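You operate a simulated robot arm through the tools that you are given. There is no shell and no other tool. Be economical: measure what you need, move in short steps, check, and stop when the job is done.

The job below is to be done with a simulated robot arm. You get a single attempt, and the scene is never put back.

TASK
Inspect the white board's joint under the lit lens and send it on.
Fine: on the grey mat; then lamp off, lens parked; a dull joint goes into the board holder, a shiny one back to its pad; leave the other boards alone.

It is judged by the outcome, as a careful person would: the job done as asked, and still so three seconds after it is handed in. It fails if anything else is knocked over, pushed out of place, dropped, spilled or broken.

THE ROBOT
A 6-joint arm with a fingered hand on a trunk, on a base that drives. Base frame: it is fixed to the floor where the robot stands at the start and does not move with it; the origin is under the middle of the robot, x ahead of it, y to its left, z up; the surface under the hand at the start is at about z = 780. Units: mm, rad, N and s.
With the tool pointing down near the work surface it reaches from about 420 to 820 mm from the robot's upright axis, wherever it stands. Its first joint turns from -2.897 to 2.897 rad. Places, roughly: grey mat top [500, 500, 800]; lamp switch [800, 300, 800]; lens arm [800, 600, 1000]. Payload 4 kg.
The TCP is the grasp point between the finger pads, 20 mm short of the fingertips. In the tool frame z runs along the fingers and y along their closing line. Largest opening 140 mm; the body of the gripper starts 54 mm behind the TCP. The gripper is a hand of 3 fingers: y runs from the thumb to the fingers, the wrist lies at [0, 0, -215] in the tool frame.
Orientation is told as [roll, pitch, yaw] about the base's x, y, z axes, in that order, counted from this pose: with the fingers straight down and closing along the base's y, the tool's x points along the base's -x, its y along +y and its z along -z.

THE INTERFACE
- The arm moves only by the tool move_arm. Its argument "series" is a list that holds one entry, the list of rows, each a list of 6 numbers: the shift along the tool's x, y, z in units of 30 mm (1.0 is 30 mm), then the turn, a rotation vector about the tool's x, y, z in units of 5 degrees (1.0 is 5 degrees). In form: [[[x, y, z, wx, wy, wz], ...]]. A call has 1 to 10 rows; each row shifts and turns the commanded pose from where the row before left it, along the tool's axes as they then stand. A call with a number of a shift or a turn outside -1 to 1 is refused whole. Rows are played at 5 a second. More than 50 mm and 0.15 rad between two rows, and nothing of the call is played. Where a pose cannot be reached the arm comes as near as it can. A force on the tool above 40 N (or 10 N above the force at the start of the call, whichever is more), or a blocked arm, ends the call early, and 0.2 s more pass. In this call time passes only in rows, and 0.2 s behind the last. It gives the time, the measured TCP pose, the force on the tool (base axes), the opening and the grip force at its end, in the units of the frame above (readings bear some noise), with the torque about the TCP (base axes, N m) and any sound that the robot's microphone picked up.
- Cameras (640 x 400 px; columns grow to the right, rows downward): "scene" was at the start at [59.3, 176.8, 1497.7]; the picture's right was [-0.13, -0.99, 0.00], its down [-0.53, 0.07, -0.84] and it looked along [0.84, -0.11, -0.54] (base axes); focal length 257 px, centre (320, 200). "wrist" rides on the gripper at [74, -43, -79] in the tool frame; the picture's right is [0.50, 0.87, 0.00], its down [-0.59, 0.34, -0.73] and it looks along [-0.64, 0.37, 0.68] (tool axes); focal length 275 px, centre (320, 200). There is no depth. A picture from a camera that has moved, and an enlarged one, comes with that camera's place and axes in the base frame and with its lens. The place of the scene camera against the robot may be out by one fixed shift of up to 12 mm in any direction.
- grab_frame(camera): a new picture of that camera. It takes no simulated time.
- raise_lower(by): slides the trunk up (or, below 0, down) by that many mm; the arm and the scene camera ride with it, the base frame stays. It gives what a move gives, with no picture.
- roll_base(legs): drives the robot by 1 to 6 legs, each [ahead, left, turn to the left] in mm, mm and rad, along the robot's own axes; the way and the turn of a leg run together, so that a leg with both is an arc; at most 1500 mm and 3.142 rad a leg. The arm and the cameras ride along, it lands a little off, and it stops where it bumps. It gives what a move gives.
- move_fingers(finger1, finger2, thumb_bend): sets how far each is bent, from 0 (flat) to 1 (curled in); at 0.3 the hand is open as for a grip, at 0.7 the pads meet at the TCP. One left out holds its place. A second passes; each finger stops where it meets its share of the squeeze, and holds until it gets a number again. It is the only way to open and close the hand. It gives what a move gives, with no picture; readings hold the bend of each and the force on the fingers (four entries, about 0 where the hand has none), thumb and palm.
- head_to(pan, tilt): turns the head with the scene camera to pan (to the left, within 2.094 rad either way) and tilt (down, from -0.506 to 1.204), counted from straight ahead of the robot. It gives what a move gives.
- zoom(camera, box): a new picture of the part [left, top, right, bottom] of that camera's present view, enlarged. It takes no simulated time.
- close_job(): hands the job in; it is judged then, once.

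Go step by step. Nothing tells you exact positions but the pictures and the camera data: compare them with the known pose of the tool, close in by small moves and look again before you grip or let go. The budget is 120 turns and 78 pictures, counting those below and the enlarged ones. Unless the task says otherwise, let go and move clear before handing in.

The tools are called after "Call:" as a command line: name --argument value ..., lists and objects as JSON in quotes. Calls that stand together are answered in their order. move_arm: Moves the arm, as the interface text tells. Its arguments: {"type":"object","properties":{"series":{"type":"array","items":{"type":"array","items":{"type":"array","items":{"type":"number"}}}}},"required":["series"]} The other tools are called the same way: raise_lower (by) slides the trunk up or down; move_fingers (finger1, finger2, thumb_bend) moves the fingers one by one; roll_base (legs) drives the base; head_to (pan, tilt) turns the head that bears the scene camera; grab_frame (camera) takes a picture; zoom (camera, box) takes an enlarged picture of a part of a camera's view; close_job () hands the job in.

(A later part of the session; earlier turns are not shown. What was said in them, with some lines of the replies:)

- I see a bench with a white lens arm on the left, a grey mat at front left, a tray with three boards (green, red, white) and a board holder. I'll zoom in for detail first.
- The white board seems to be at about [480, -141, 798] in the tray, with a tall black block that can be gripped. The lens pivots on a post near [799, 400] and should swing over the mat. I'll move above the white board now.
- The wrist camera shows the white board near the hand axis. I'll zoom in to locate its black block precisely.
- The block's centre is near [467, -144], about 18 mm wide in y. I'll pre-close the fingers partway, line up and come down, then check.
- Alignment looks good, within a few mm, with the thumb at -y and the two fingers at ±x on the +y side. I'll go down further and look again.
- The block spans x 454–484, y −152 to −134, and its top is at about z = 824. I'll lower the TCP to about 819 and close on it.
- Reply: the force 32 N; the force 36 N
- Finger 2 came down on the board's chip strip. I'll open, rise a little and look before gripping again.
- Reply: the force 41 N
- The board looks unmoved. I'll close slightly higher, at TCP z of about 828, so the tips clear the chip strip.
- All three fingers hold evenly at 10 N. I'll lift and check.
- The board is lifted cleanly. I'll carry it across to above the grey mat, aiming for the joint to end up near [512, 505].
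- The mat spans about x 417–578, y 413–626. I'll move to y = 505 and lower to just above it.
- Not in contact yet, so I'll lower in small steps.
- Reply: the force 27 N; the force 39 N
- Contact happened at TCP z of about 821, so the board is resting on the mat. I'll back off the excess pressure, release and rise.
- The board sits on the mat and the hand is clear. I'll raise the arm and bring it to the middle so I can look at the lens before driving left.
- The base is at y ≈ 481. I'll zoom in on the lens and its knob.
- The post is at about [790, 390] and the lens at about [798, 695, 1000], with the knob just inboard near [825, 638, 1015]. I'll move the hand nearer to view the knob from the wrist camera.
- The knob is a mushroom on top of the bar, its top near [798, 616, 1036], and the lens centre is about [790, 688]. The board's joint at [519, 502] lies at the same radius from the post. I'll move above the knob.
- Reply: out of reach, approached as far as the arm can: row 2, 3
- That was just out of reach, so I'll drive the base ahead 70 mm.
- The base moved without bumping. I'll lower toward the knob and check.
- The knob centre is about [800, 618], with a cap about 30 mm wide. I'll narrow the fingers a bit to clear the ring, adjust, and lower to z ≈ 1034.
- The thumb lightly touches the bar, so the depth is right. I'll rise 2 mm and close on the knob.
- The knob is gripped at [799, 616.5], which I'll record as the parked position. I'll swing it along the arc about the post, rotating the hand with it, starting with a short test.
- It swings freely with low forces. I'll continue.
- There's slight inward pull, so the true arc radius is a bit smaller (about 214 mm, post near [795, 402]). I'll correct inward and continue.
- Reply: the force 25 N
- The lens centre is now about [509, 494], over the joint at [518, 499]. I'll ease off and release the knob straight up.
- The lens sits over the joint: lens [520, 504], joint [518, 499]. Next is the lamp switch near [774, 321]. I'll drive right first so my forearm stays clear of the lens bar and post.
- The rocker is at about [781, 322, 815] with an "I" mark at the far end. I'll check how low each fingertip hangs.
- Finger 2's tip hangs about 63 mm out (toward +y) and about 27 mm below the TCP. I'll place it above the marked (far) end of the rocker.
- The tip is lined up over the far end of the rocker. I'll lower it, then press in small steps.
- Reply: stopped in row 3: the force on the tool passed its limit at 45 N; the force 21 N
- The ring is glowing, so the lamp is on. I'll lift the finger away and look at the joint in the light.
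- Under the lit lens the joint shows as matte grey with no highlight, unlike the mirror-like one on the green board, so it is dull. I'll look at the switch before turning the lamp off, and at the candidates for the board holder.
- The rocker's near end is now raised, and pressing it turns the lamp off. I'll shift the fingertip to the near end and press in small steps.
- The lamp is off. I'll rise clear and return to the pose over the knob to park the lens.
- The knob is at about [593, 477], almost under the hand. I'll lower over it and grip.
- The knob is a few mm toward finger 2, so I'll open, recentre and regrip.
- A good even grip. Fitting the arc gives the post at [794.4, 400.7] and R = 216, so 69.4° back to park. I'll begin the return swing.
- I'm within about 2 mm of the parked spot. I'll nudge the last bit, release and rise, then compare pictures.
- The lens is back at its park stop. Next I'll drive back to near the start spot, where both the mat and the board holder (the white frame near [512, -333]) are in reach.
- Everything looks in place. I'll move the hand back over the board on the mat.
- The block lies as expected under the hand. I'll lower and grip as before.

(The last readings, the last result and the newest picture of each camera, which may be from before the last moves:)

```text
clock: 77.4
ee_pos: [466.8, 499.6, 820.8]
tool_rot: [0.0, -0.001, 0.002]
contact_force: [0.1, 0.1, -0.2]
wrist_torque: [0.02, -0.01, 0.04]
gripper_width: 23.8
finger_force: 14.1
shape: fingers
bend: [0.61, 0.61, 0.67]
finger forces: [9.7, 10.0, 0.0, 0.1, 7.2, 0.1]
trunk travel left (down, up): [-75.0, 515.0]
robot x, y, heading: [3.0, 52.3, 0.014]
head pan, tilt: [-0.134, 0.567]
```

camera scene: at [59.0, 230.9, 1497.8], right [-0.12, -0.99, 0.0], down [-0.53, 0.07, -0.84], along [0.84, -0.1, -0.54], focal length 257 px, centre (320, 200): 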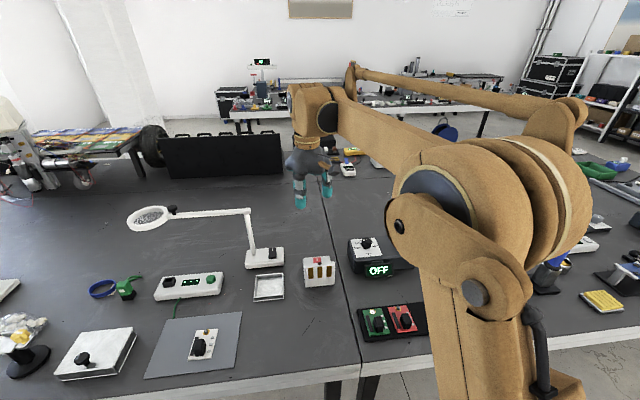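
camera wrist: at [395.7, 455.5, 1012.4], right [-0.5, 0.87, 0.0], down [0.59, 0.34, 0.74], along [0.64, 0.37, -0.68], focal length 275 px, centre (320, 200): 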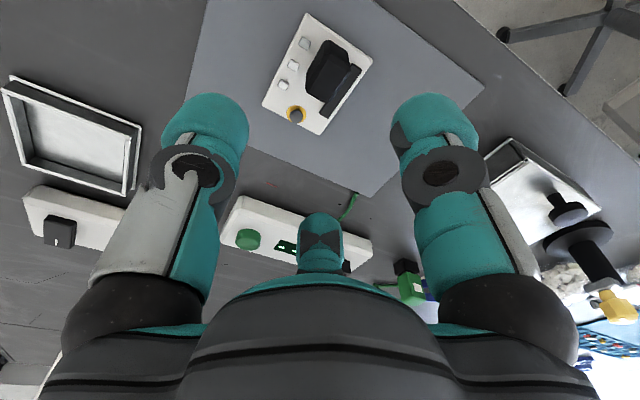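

Held by all three fingers. I'll lift and carry it back toward the board holder.

Call:
move_fingers --thumb_bend 0.74

Call:
move_arm --series '[[[0, 0, -0.4, 0, 0, 0], [0, 0, -0.6, 0, 0, 0], [0, 0, -1, 0, 0, 0], [0, 0, -1, 0, 0, 0], [0, 0, -0.8, 0, 0, 0], [0, -1, 0, 0, 0, 0], [0, -1, 0, 0, 0, 0], [0, -1, 0, 0, 0, 0], [0, -1, 0, 0, 0, 0], [0, -1, 0, 0, 0, 0]]]'

Call:
move_arm --series '[[[0, -1, 0, 0, 0, 0], [0, -1, 0, 0, 0, 0], [0, -1, 0, 0, 0, 0], [0, -1, 0, 0, 0, 0], [0, -1, 0, 0, 0, 0], [0, -1, 0, 0, 0, 0], [0, -1, 0, 0, 0, 0], [0, -1, 0, 0, 0, 0], [0, -1, 0, 0, 0, 0], [0, -1, 0, 0, 0, 0]]]'

Call:
move_arm --series '[[[0, -1, 0, 0, 0, 0], [0, -1, 0, 0, 0, 0], [0, -1, 0, 0, 0, 0], [0, -1, 0, 0, 0, 0], [0, -1, 0, 0, 0, 0], [0, -1, 0, 0, 0, 0], [0, -1, 0, 0, 0, 0], [0, -1, 0, 0, 0, 0]]]'

Call:
grab_frame --camera "wrist"

Call:
grab_frame --camera "scene"

```text
clock: 78.4
ee_pos: [466.3, 498.6, 820.1]
tool_rot: [0.001, -0.002, 0.0]
contact_force: [0.1, 0.7, 0.3]
wrist_torque: [0.0, 0.01, -0.02]
gripper_width: 23.5
finger_force: 14.8
shape: fingers
bend: [0.61, 0.61, 0.67]
finger forces: [9.6, 10.2, 0.0, 0.0, 9.9, 0.0]
trunk travel left (down, up): [-75.0, 515.0]
robot x, y, heading: [1.6, 53.2, 0.012]
head pan, tilt: [-0.134, 0.567]
```

```text
clock: 80.6
ee_pos: [466.3, 348.7, 931.9]
tool_rot: [0.001, -0.001, 0.001]
contact_force: [-1.2, -0.7, -0.6]
wrist_torque: [0.01, 0.03, 0.0]
gripper_width: 23.1
finger_force: 14.4
shape: fingers
bend: [0.61, 0.61, 0.67]
finger forces: [9.4, 10.0, 0.0, 0.0, 10.0, 0.0]
trunk travel left (down, up): [-75.0, 515.0]
robot x, y, heading: [2.6, 53.2, 0.013]
head pan, tilt: [-0.134, 0.567]
```

```text
clock: 82.8
ee_pos: [465.9, 51.5, 935.6]
tool_rot: [0.001, -0.001, 0.0]
contact_force: [0.1, 0.0, 0.0]
wrist_torque: [-0.01, -0.03, -0.04]
gripper_width: 23.2
finger_force: 14.1
shape: fingers
bend: [0.61, 0.61, 0.67]
finger forces: [9.0, 9.7, 0.0, 0.0, 9.9, 0.0]
trunk travel left (down, up): [-75.0, 515.0]
robot x, y, heading: [4.3, 55.0, 0.017]
head pan, tilt: [-0.134, 0.567]
```

```text
clock: 84.6
ee_pos: [467.8, -188.8, 933.0]
tool_rot: [0.0, -0.003, 0.003]
contact_force: [-0.4, -0.3, 0.3]
wrist_torque: [0.0, 0.01, -0.02]
gripper_width: 23.1
finger_force: 13.9
shape: fingers
bend: [0.61, 0.61, 0.67]
finger forces: [8.7, 9.4, 0.1, 0.0, 9.8, 0.0]
trunk travel left (down, up): [-75.0, 515.0]
robot x, y, heading: [0.2, 54.6, 0.012]
head pan, tilt: [-0.134, 0.567]
```

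```text
20 pictures are left
camera wrist: at [393.6, -232.3, 1013.1], right [-0.5, 0.86, 0.0], down [0.59, 0.34, 0.74], along [0.64, 0.37, -0.68], focal length 275 px, centre (320, 200)
```

wrist: 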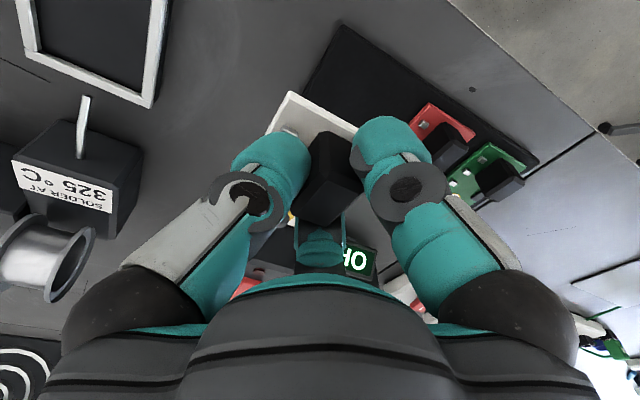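

```text
19 pictures are left
camera scene: at [59.1, 230.8, 1497.8], right [-0.12, -0.99, 0.0], down [-0.53, 0.07, -0.84], along [0.84, -0.1, -0.54], focal length 257 px, centre (320, 200)
```

scene: 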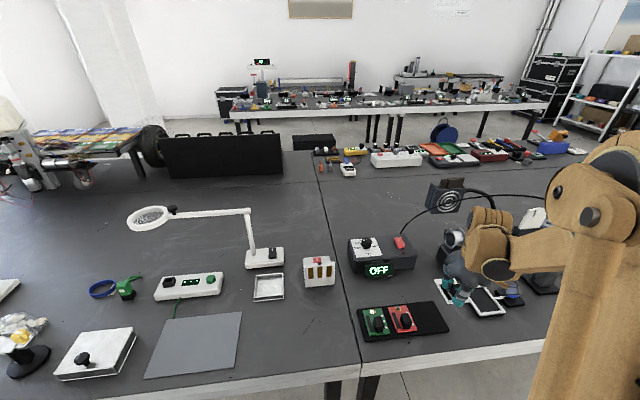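

The board is held level and the frame is ahead to the right. I'll move sideways over the frame and look.

Call:
move_arm --series '[[[0, -1, 0, 0, 0, 0], [0, -1, 0, 0, 0, 0], [0, -1, 0, 0, 0, 0], [0, -1, 0, 0, 0, 0], [0, -0.8, 0, 0, 0, 0]]]'

Call:
grab_frame --camera "wrist"

Call:
zoom --camera "scene" --box '[420, 230, 580, 330]'

```text
clock: 85.8
ee_pos: [467.1, -334.0, 934.6]
tool_rot: [0.0, -0.002, 0.001]
contact_force: [-0.5, 0.3, -0.7]
wrist_torque: [-0.01, -0.03, 0.01]
gripper_width: 23.0
finger_force: 14.3
shape: fingers
bend: [0.61, 0.61, 0.67]
finger forces: [8.8, 9.2, 0.0, 0.0, 9.9, 0.1]
trunk travel left (down, up): [-75.0, 515.0]
robot x, y, heading: [2.3, 54.4, 0.013]
head pan, tilt: [-0.134, 0.567]
```

```text
18 pictures are left
camera wrist: at [392.5, -376.1, 1013.4], right [-0.5, 0.87, 0.0], down [0.59, 0.34, 0.74], along [0.64, 0.37, -0.68], focal length 275 px, centre (320, 200)
```

wrist: 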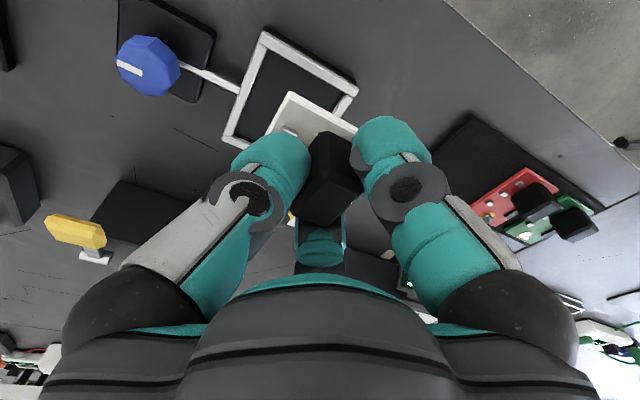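

```text
4.00 times, centred on (500, 280) of scene
camera zoom: at [59.1, 230.7, 1497.8], right [-0.12, -0.99, 0.0], down [-0.53, 0.07, -0.84], along [0.84, -0.1, -0.54], focal length 1029 px, centre (-400, -120)
```

zoom: 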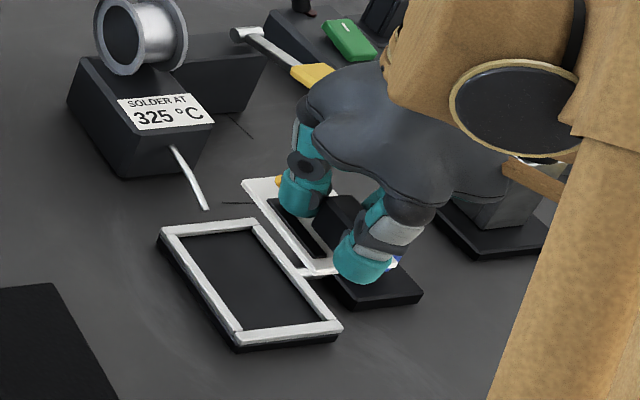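

The frame's rails leave a recess that looks only a little bigger than the board, so I need precise measurements. I'll zoom in.

Call:
zoom --camera "wrist" --box '[200, 10, 376, 120]'

Call:
zoom --camera "scene" --box '[448, 270, 528, 320]'

```text
3.64 times, centred on (288, 65) of wrist
camera zoom: at [392.5, -376.1, 1013.4], right [-0.5, 0.87, 0.0], down [0.59, 0.34, 0.74], along [0.64, 0.37, -0.68], focal length 1001 px, centre (436, 691)
```

zoom: 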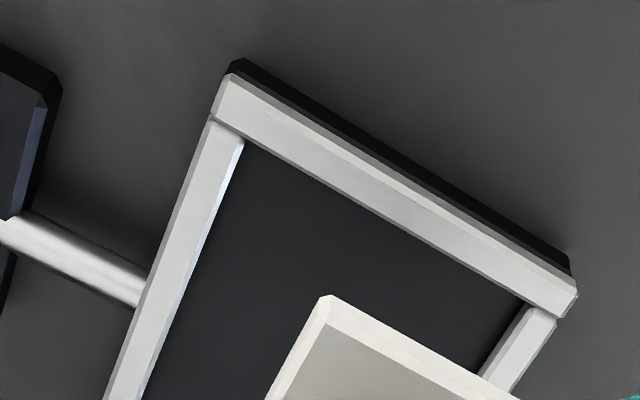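

```text
8.00 times, centred on (488, 295) of scene
camera zoom: at [59.1, 230.7, 1497.8], right [-0.12, -0.99, 0.0], down [-0.53, 0.07, -0.84], along [0.84, -0.1, -0.54], focal length 2059 px, centre (-1024, -560)
```

zoom: 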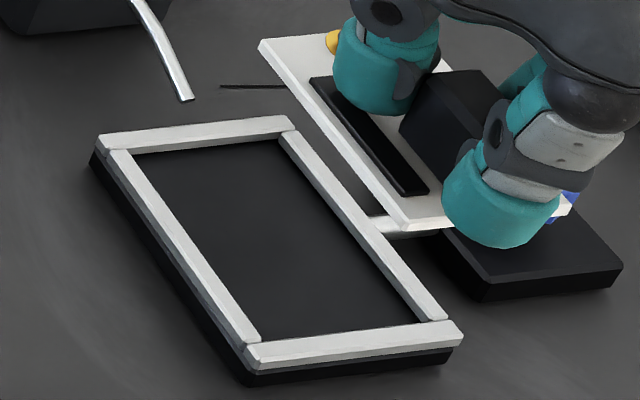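

The recess measures about 69 × 87 mm centred at about [517.5, -339], and the board (59 × 78) is parallel to it. The TCP target is [499, -341.7]. I'll move there, go lower and look.

Call:
move_arm --series '[[[-0.53, -0.13, 0.5, 0, 0, 0], [-0.53, -0.13, 0.8, 0, 0, 0], [0, 0, 0.8, 0, 0, 0]]]'

Call:
zoom --camera "wrist" --box '[200, 40, 440, 190]'

Call:
zoom --camera "scene" --box '[448, 260, 544, 320]'

```text
clock: 86.6
ee_pos: [500.2, -340.8, 870.5]
tool_rot: [0.0, 0.0, 0.002]
contact_force: [-0.3, 0.6, -1.6]
wrist_torque: [0.03, 0.02, 0.0]
gripper_width: 23.1
finger_force: 13.9
shape: fingers
bend: [0.61, 0.61, 0.67]
finger forces: [8.7, 9.3, 0.0, 0.0, 9.7, 0.1]
trunk travel left (down, up): [-75.0, 515.0]
robot x, y, heading: [-2.8, 55.5, 0.013]
head pan, tilt: [-0.134, 0.567]
```

```text
2.67 times, centred on (320, 115) of wrist
camera zoom: at [424.6, -383.5, 950.0], right [-0.5, 0.87, 0.0], down [0.59, 0.34, 0.74], along [0.64, 0.37, -0.68], focal length 734 px, centre (320, 427)
```

zoom: 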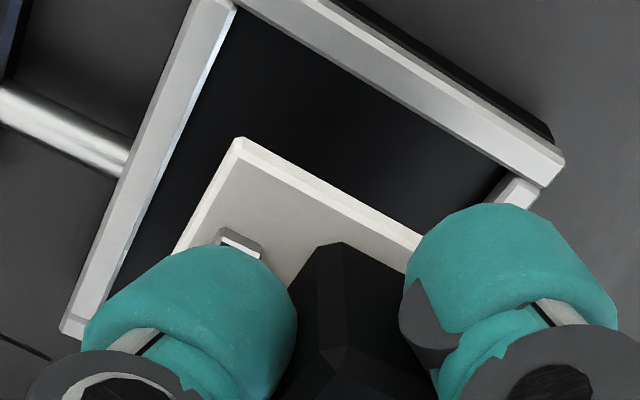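

```text
6.67 times, centred on (496, 290) of scene
camera zoom: at [59.2, 230.9, 1497.8], right [-0.12, -0.99, 0.0], down [-0.53, 0.07, -0.84], along [0.84, -0.1, -0.54], focal length 1716 px, centre (-853, -400)
```

zoom: 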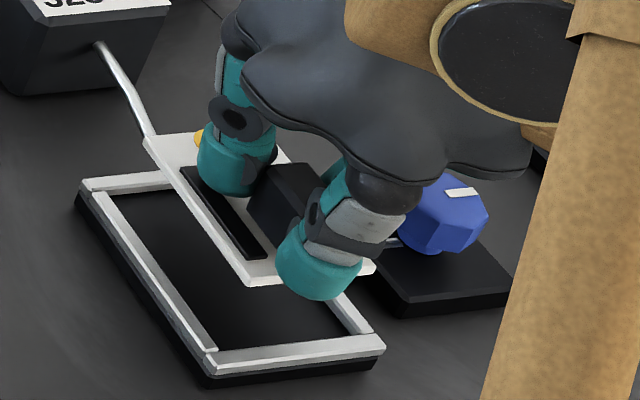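

The board's near edge is at x ≈ 477 (recess starts 474.5) and its right edge is at y ≈ −367 (recess −373 to −305.5), so a small −y/+x tweak centres it. The solder wire tip is beyond the frame's far edge. I'll lower in steps.

Call:
move_arm --series '[[[-0.03, -0.05, 0.5, 0, 0, 0], [0, 0, 0.5, 0, 0, 0], [0, 0, 0.2, 0, 0, 0]]]'

Call:
zoom --camera "wrist" --box '[200, 40, 440, 190]'

Call:
zoom --camera "scene" --box '[448, 260, 544, 320]'

```text
clock: 87.4
ee_pos: [501.2, -343.4, 833.8]
tool_rot: [-0.001, -0.003, 0.002]
contact_force: [0.7, 0.6, -0.2]
wrist_torque: [-0.01, 0.04, 0.01]
gripper_width: 23.1
finger_force: 13.4
shape: fingers
bend: [0.61, 0.61, 0.67]
finger forces: [8.7, 9.3, 0.0, 0.0, 9.8, 0.1]
trunk travel left (down, up): [-75.0, 515.0]
robot x, y, heading: [-2.9, 51.7, 0.011]
head pan, tilt: [-0.134, 0.567]
```

```text
2.67 times, centred on (320, 115) of wrist
camera zoom: at [425.5, -384.6, 913.1], right [-0.5, 0.87, 0.0], down [0.59, 0.34, 0.74], along [0.64, 0.37, -0.68], focal length 734 px, centre (320, 427)
```

zoom: 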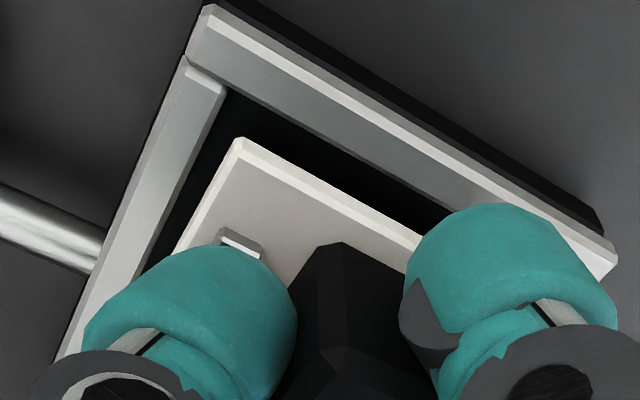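

```text
6.67 times, centred on (496, 290) of scene
camera zoom: at [59.1, 231.0, 1497.8], right [-0.12, -0.99, 0.0], down [-0.53, 0.07, -0.84], along [0.84, -0.1, -0.54], focal length 1716 px, centre (-853, -400)
```

zoom: 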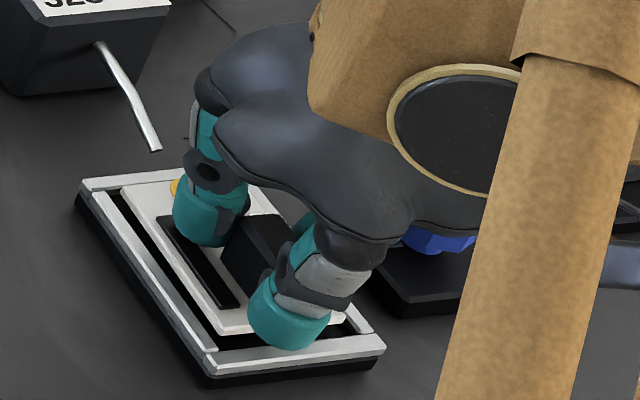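

The gaps are about 4 mm on each visible side. I'll lower into the recess until contact.

Call:
move_arm --series '[[[0, 0, 0.12, 0, 0, 0], [0, 0, 0.1, 0, 0, 0], [0, 0, 0, 0, 0, 0]]]'

Call:
move_arm --series '[[[0, 0, 0.1, 0, 0, 0], [0, 0, 0, 0, 0, 0]]]'

```text
clock: 88.2
ee_pos: [499.4, -342.5, 827.7]
tool_rot: [-0.001, -0.002, 0.002]
contact_force: [-0.3, -1.1, 4.6]
wrist_torque: [0.08, 0.0, 0.0]
gripper_width: 22.7
finger_force: 14.9
shape: fingers
bend: [0.61, 0.61, 0.67]
finger forces: [9.5, 10.3, 0.0, 0.0, 10.3, 0.1]
trunk travel left (down, up): [-75.0, 515.0]
robot x, y, heading: [0.3, 50.6, 0.016]
head pan, tilt: [-0.134, 0.567]
```

```text
clock: 88.8
ee_pos: [499.8, -342.1, 826.8]
tool_rot: [0.0, -0.003, 0.001]
contact_force: [5.8, -5.3, 31.4]
wrist_torque: [0.19, -0.17, -0.04]
gripper_width: 22.3
finger_force: 20.7
shape: fingers
bend: [0.61, 0.61, 0.67]
finger forces: [11.7, 15.5, 0.0, 0.0, 14.7, 0.0]
trunk travel left (down, up): [-75.0, 515.0]
robot x, y, heading: [3.3, 52.0, 0.012]
head pan, tilt: [-0.134, 0.567]
```

Contact came at about the same height as the pad. I'll check it is seated inside the rails before releasing.

Call:
move_arm --series '[[[0, 0, -0.09, 0, 0, 0], [0, 0, 0, 0, 0, 0]]]'

Call:
zoom --camera "wrist" --box '[200, 40, 440, 190]'

```text
clock: 89.4
ee_pos: [499.1, -342.5, 827.7]
tool_rot: [0.0, -0.001, 0.002]
contact_force: [-1.0, -2.8, 8.0]
wrist_torque: [0.04, -0.02, -0.04]
gripper_width: 22.6
finger_force: 17.1
shape: fingers
bend: [0.61, 0.61, 0.67]
finger forces: [11.6, 11.2, 0.0, 0.0, 11.4, 0.0]
trunk travel left (down, up): [-75.0, 515.0]
robot x, y, heading: [-0.6, 59.1, 0.01]
head pan, tilt: [-0.134, 0.567]
```

```text
2.67 times, centred on (320, 115) of wrist
camera zoom: at [425.0, -385.1, 906.9], right [-0.5, 0.87, 0.0], down [0.59, 0.34, 0.74], along [0.64, 0.37, -0.68], focal length 734 px, centre (320, 427)
```

zoom: 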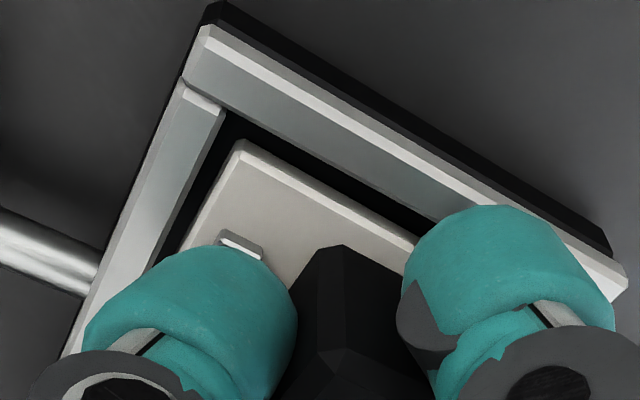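

It's seated inside the rails with even gaps. I'll release and rise straight up.

Call:
move_fingers --finger1 0.5 --finger2 0.5 --thumb_bend 0.5

Call:
move_arm --series '[[[0, 0, -0.5, 0, 0, 0], [0, 0, -1, 0, 0, 0], [0, 0, -1, 0, 0, 0], [0, 0, -1, 0, 0, 0], [0, 0, -1, 0, 0, 0], [0, 0, -1, 0, 0, 0], [0, 0, -1, 0, 0, 0]]]'

Call:
grab_frame --camera "wrist"

Call:
grab_frame --camera "scene"

```text
clock: 90.4
ee_pos: [500.2, -343.4, 828.5]
tool_rot: [0.001, 0.0, 0.001]
contact_force: [-0.4, 0.3, 0.1]
wrist_torque: [0.02, -0.01, 0.04]
gripper_width: 63.3
finger_force: 0.2
shape: fingers
bend: [0.5, 0.5, 0.5]
finger forces: [0.0, 0.0, 0.1, 0.0, 0.1, 0.0]
trunk travel left (down, up): [-75.0, 515.0]
robot x, y, heading: [0.9, 53.6, 0.017]
head pan, tilt: [-0.134, 0.567]
```

```text
clock: 92.0
ee_pos: [497.2, -341.5, 1025.1]
tool_rot: [0.001, -0.002, 0.0]
contact_force: [0.3, 0.0, -0.1]
wrist_torque: [-0.01, 0.01, -0.02]
gripper_width: 63.4
finger_force: 0.1
shape: fingers
bend: [0.5, 0.5, 0.5]
finger forces: [0.1, 0.0, 0.1, 0.1, 0.1, 0.0]
trunk travel left (down, up): [-75.0, 515.0]
robot x, y, heading: [4.1, 56.9, 0.007]
head pan, tilt: [-0.134, 0.567]
```

```text
9 pictures are left
camera wrist: at [423.5, -384.0, 1104.2], right [-0.5, 0.87, 0.0], down [0.59, 0.34, 0.74], along [0.64, 0.37, -0.68], focal length 275 px, centre (320, 200)
```

wrist: 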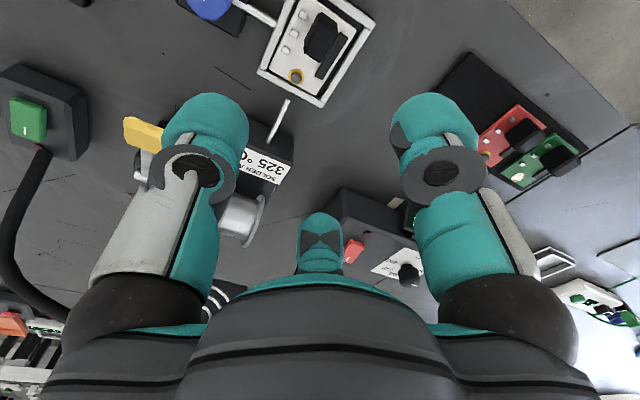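

```text
8 pictures are left
camera scene: at [58.8, 231.2, 1497.8], right [-0.12, -0.99, 0.0], down [-0.53, 0.07, -0.84], along [0.84, -0.1, -0.54], focal length 257 px, centre (320, 200)
```

scene: 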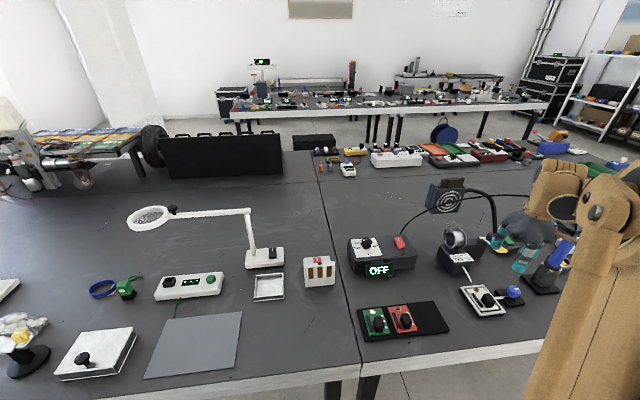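

The white board sits in the holder, the lamp is off, the lens is parked, the other boards are untouched and the hand is clear. I'll hand the job in.

Call:
close_job

```text
The job is handed in.
```

The white board's joint looked dull under the lit lens, so the board is now in the board holder, with the lamp off and the lens parked.

I judged the joint on the grey mat by zooming in with the scene camera from the side, not by looking straight down through the glass. I took the white frame with the blue knob to be the board holder and left its knob unturned.

On the first try at picking up the board, one finger pressed on it with up to 40 N. I saw no sign that it moved or was damaged.
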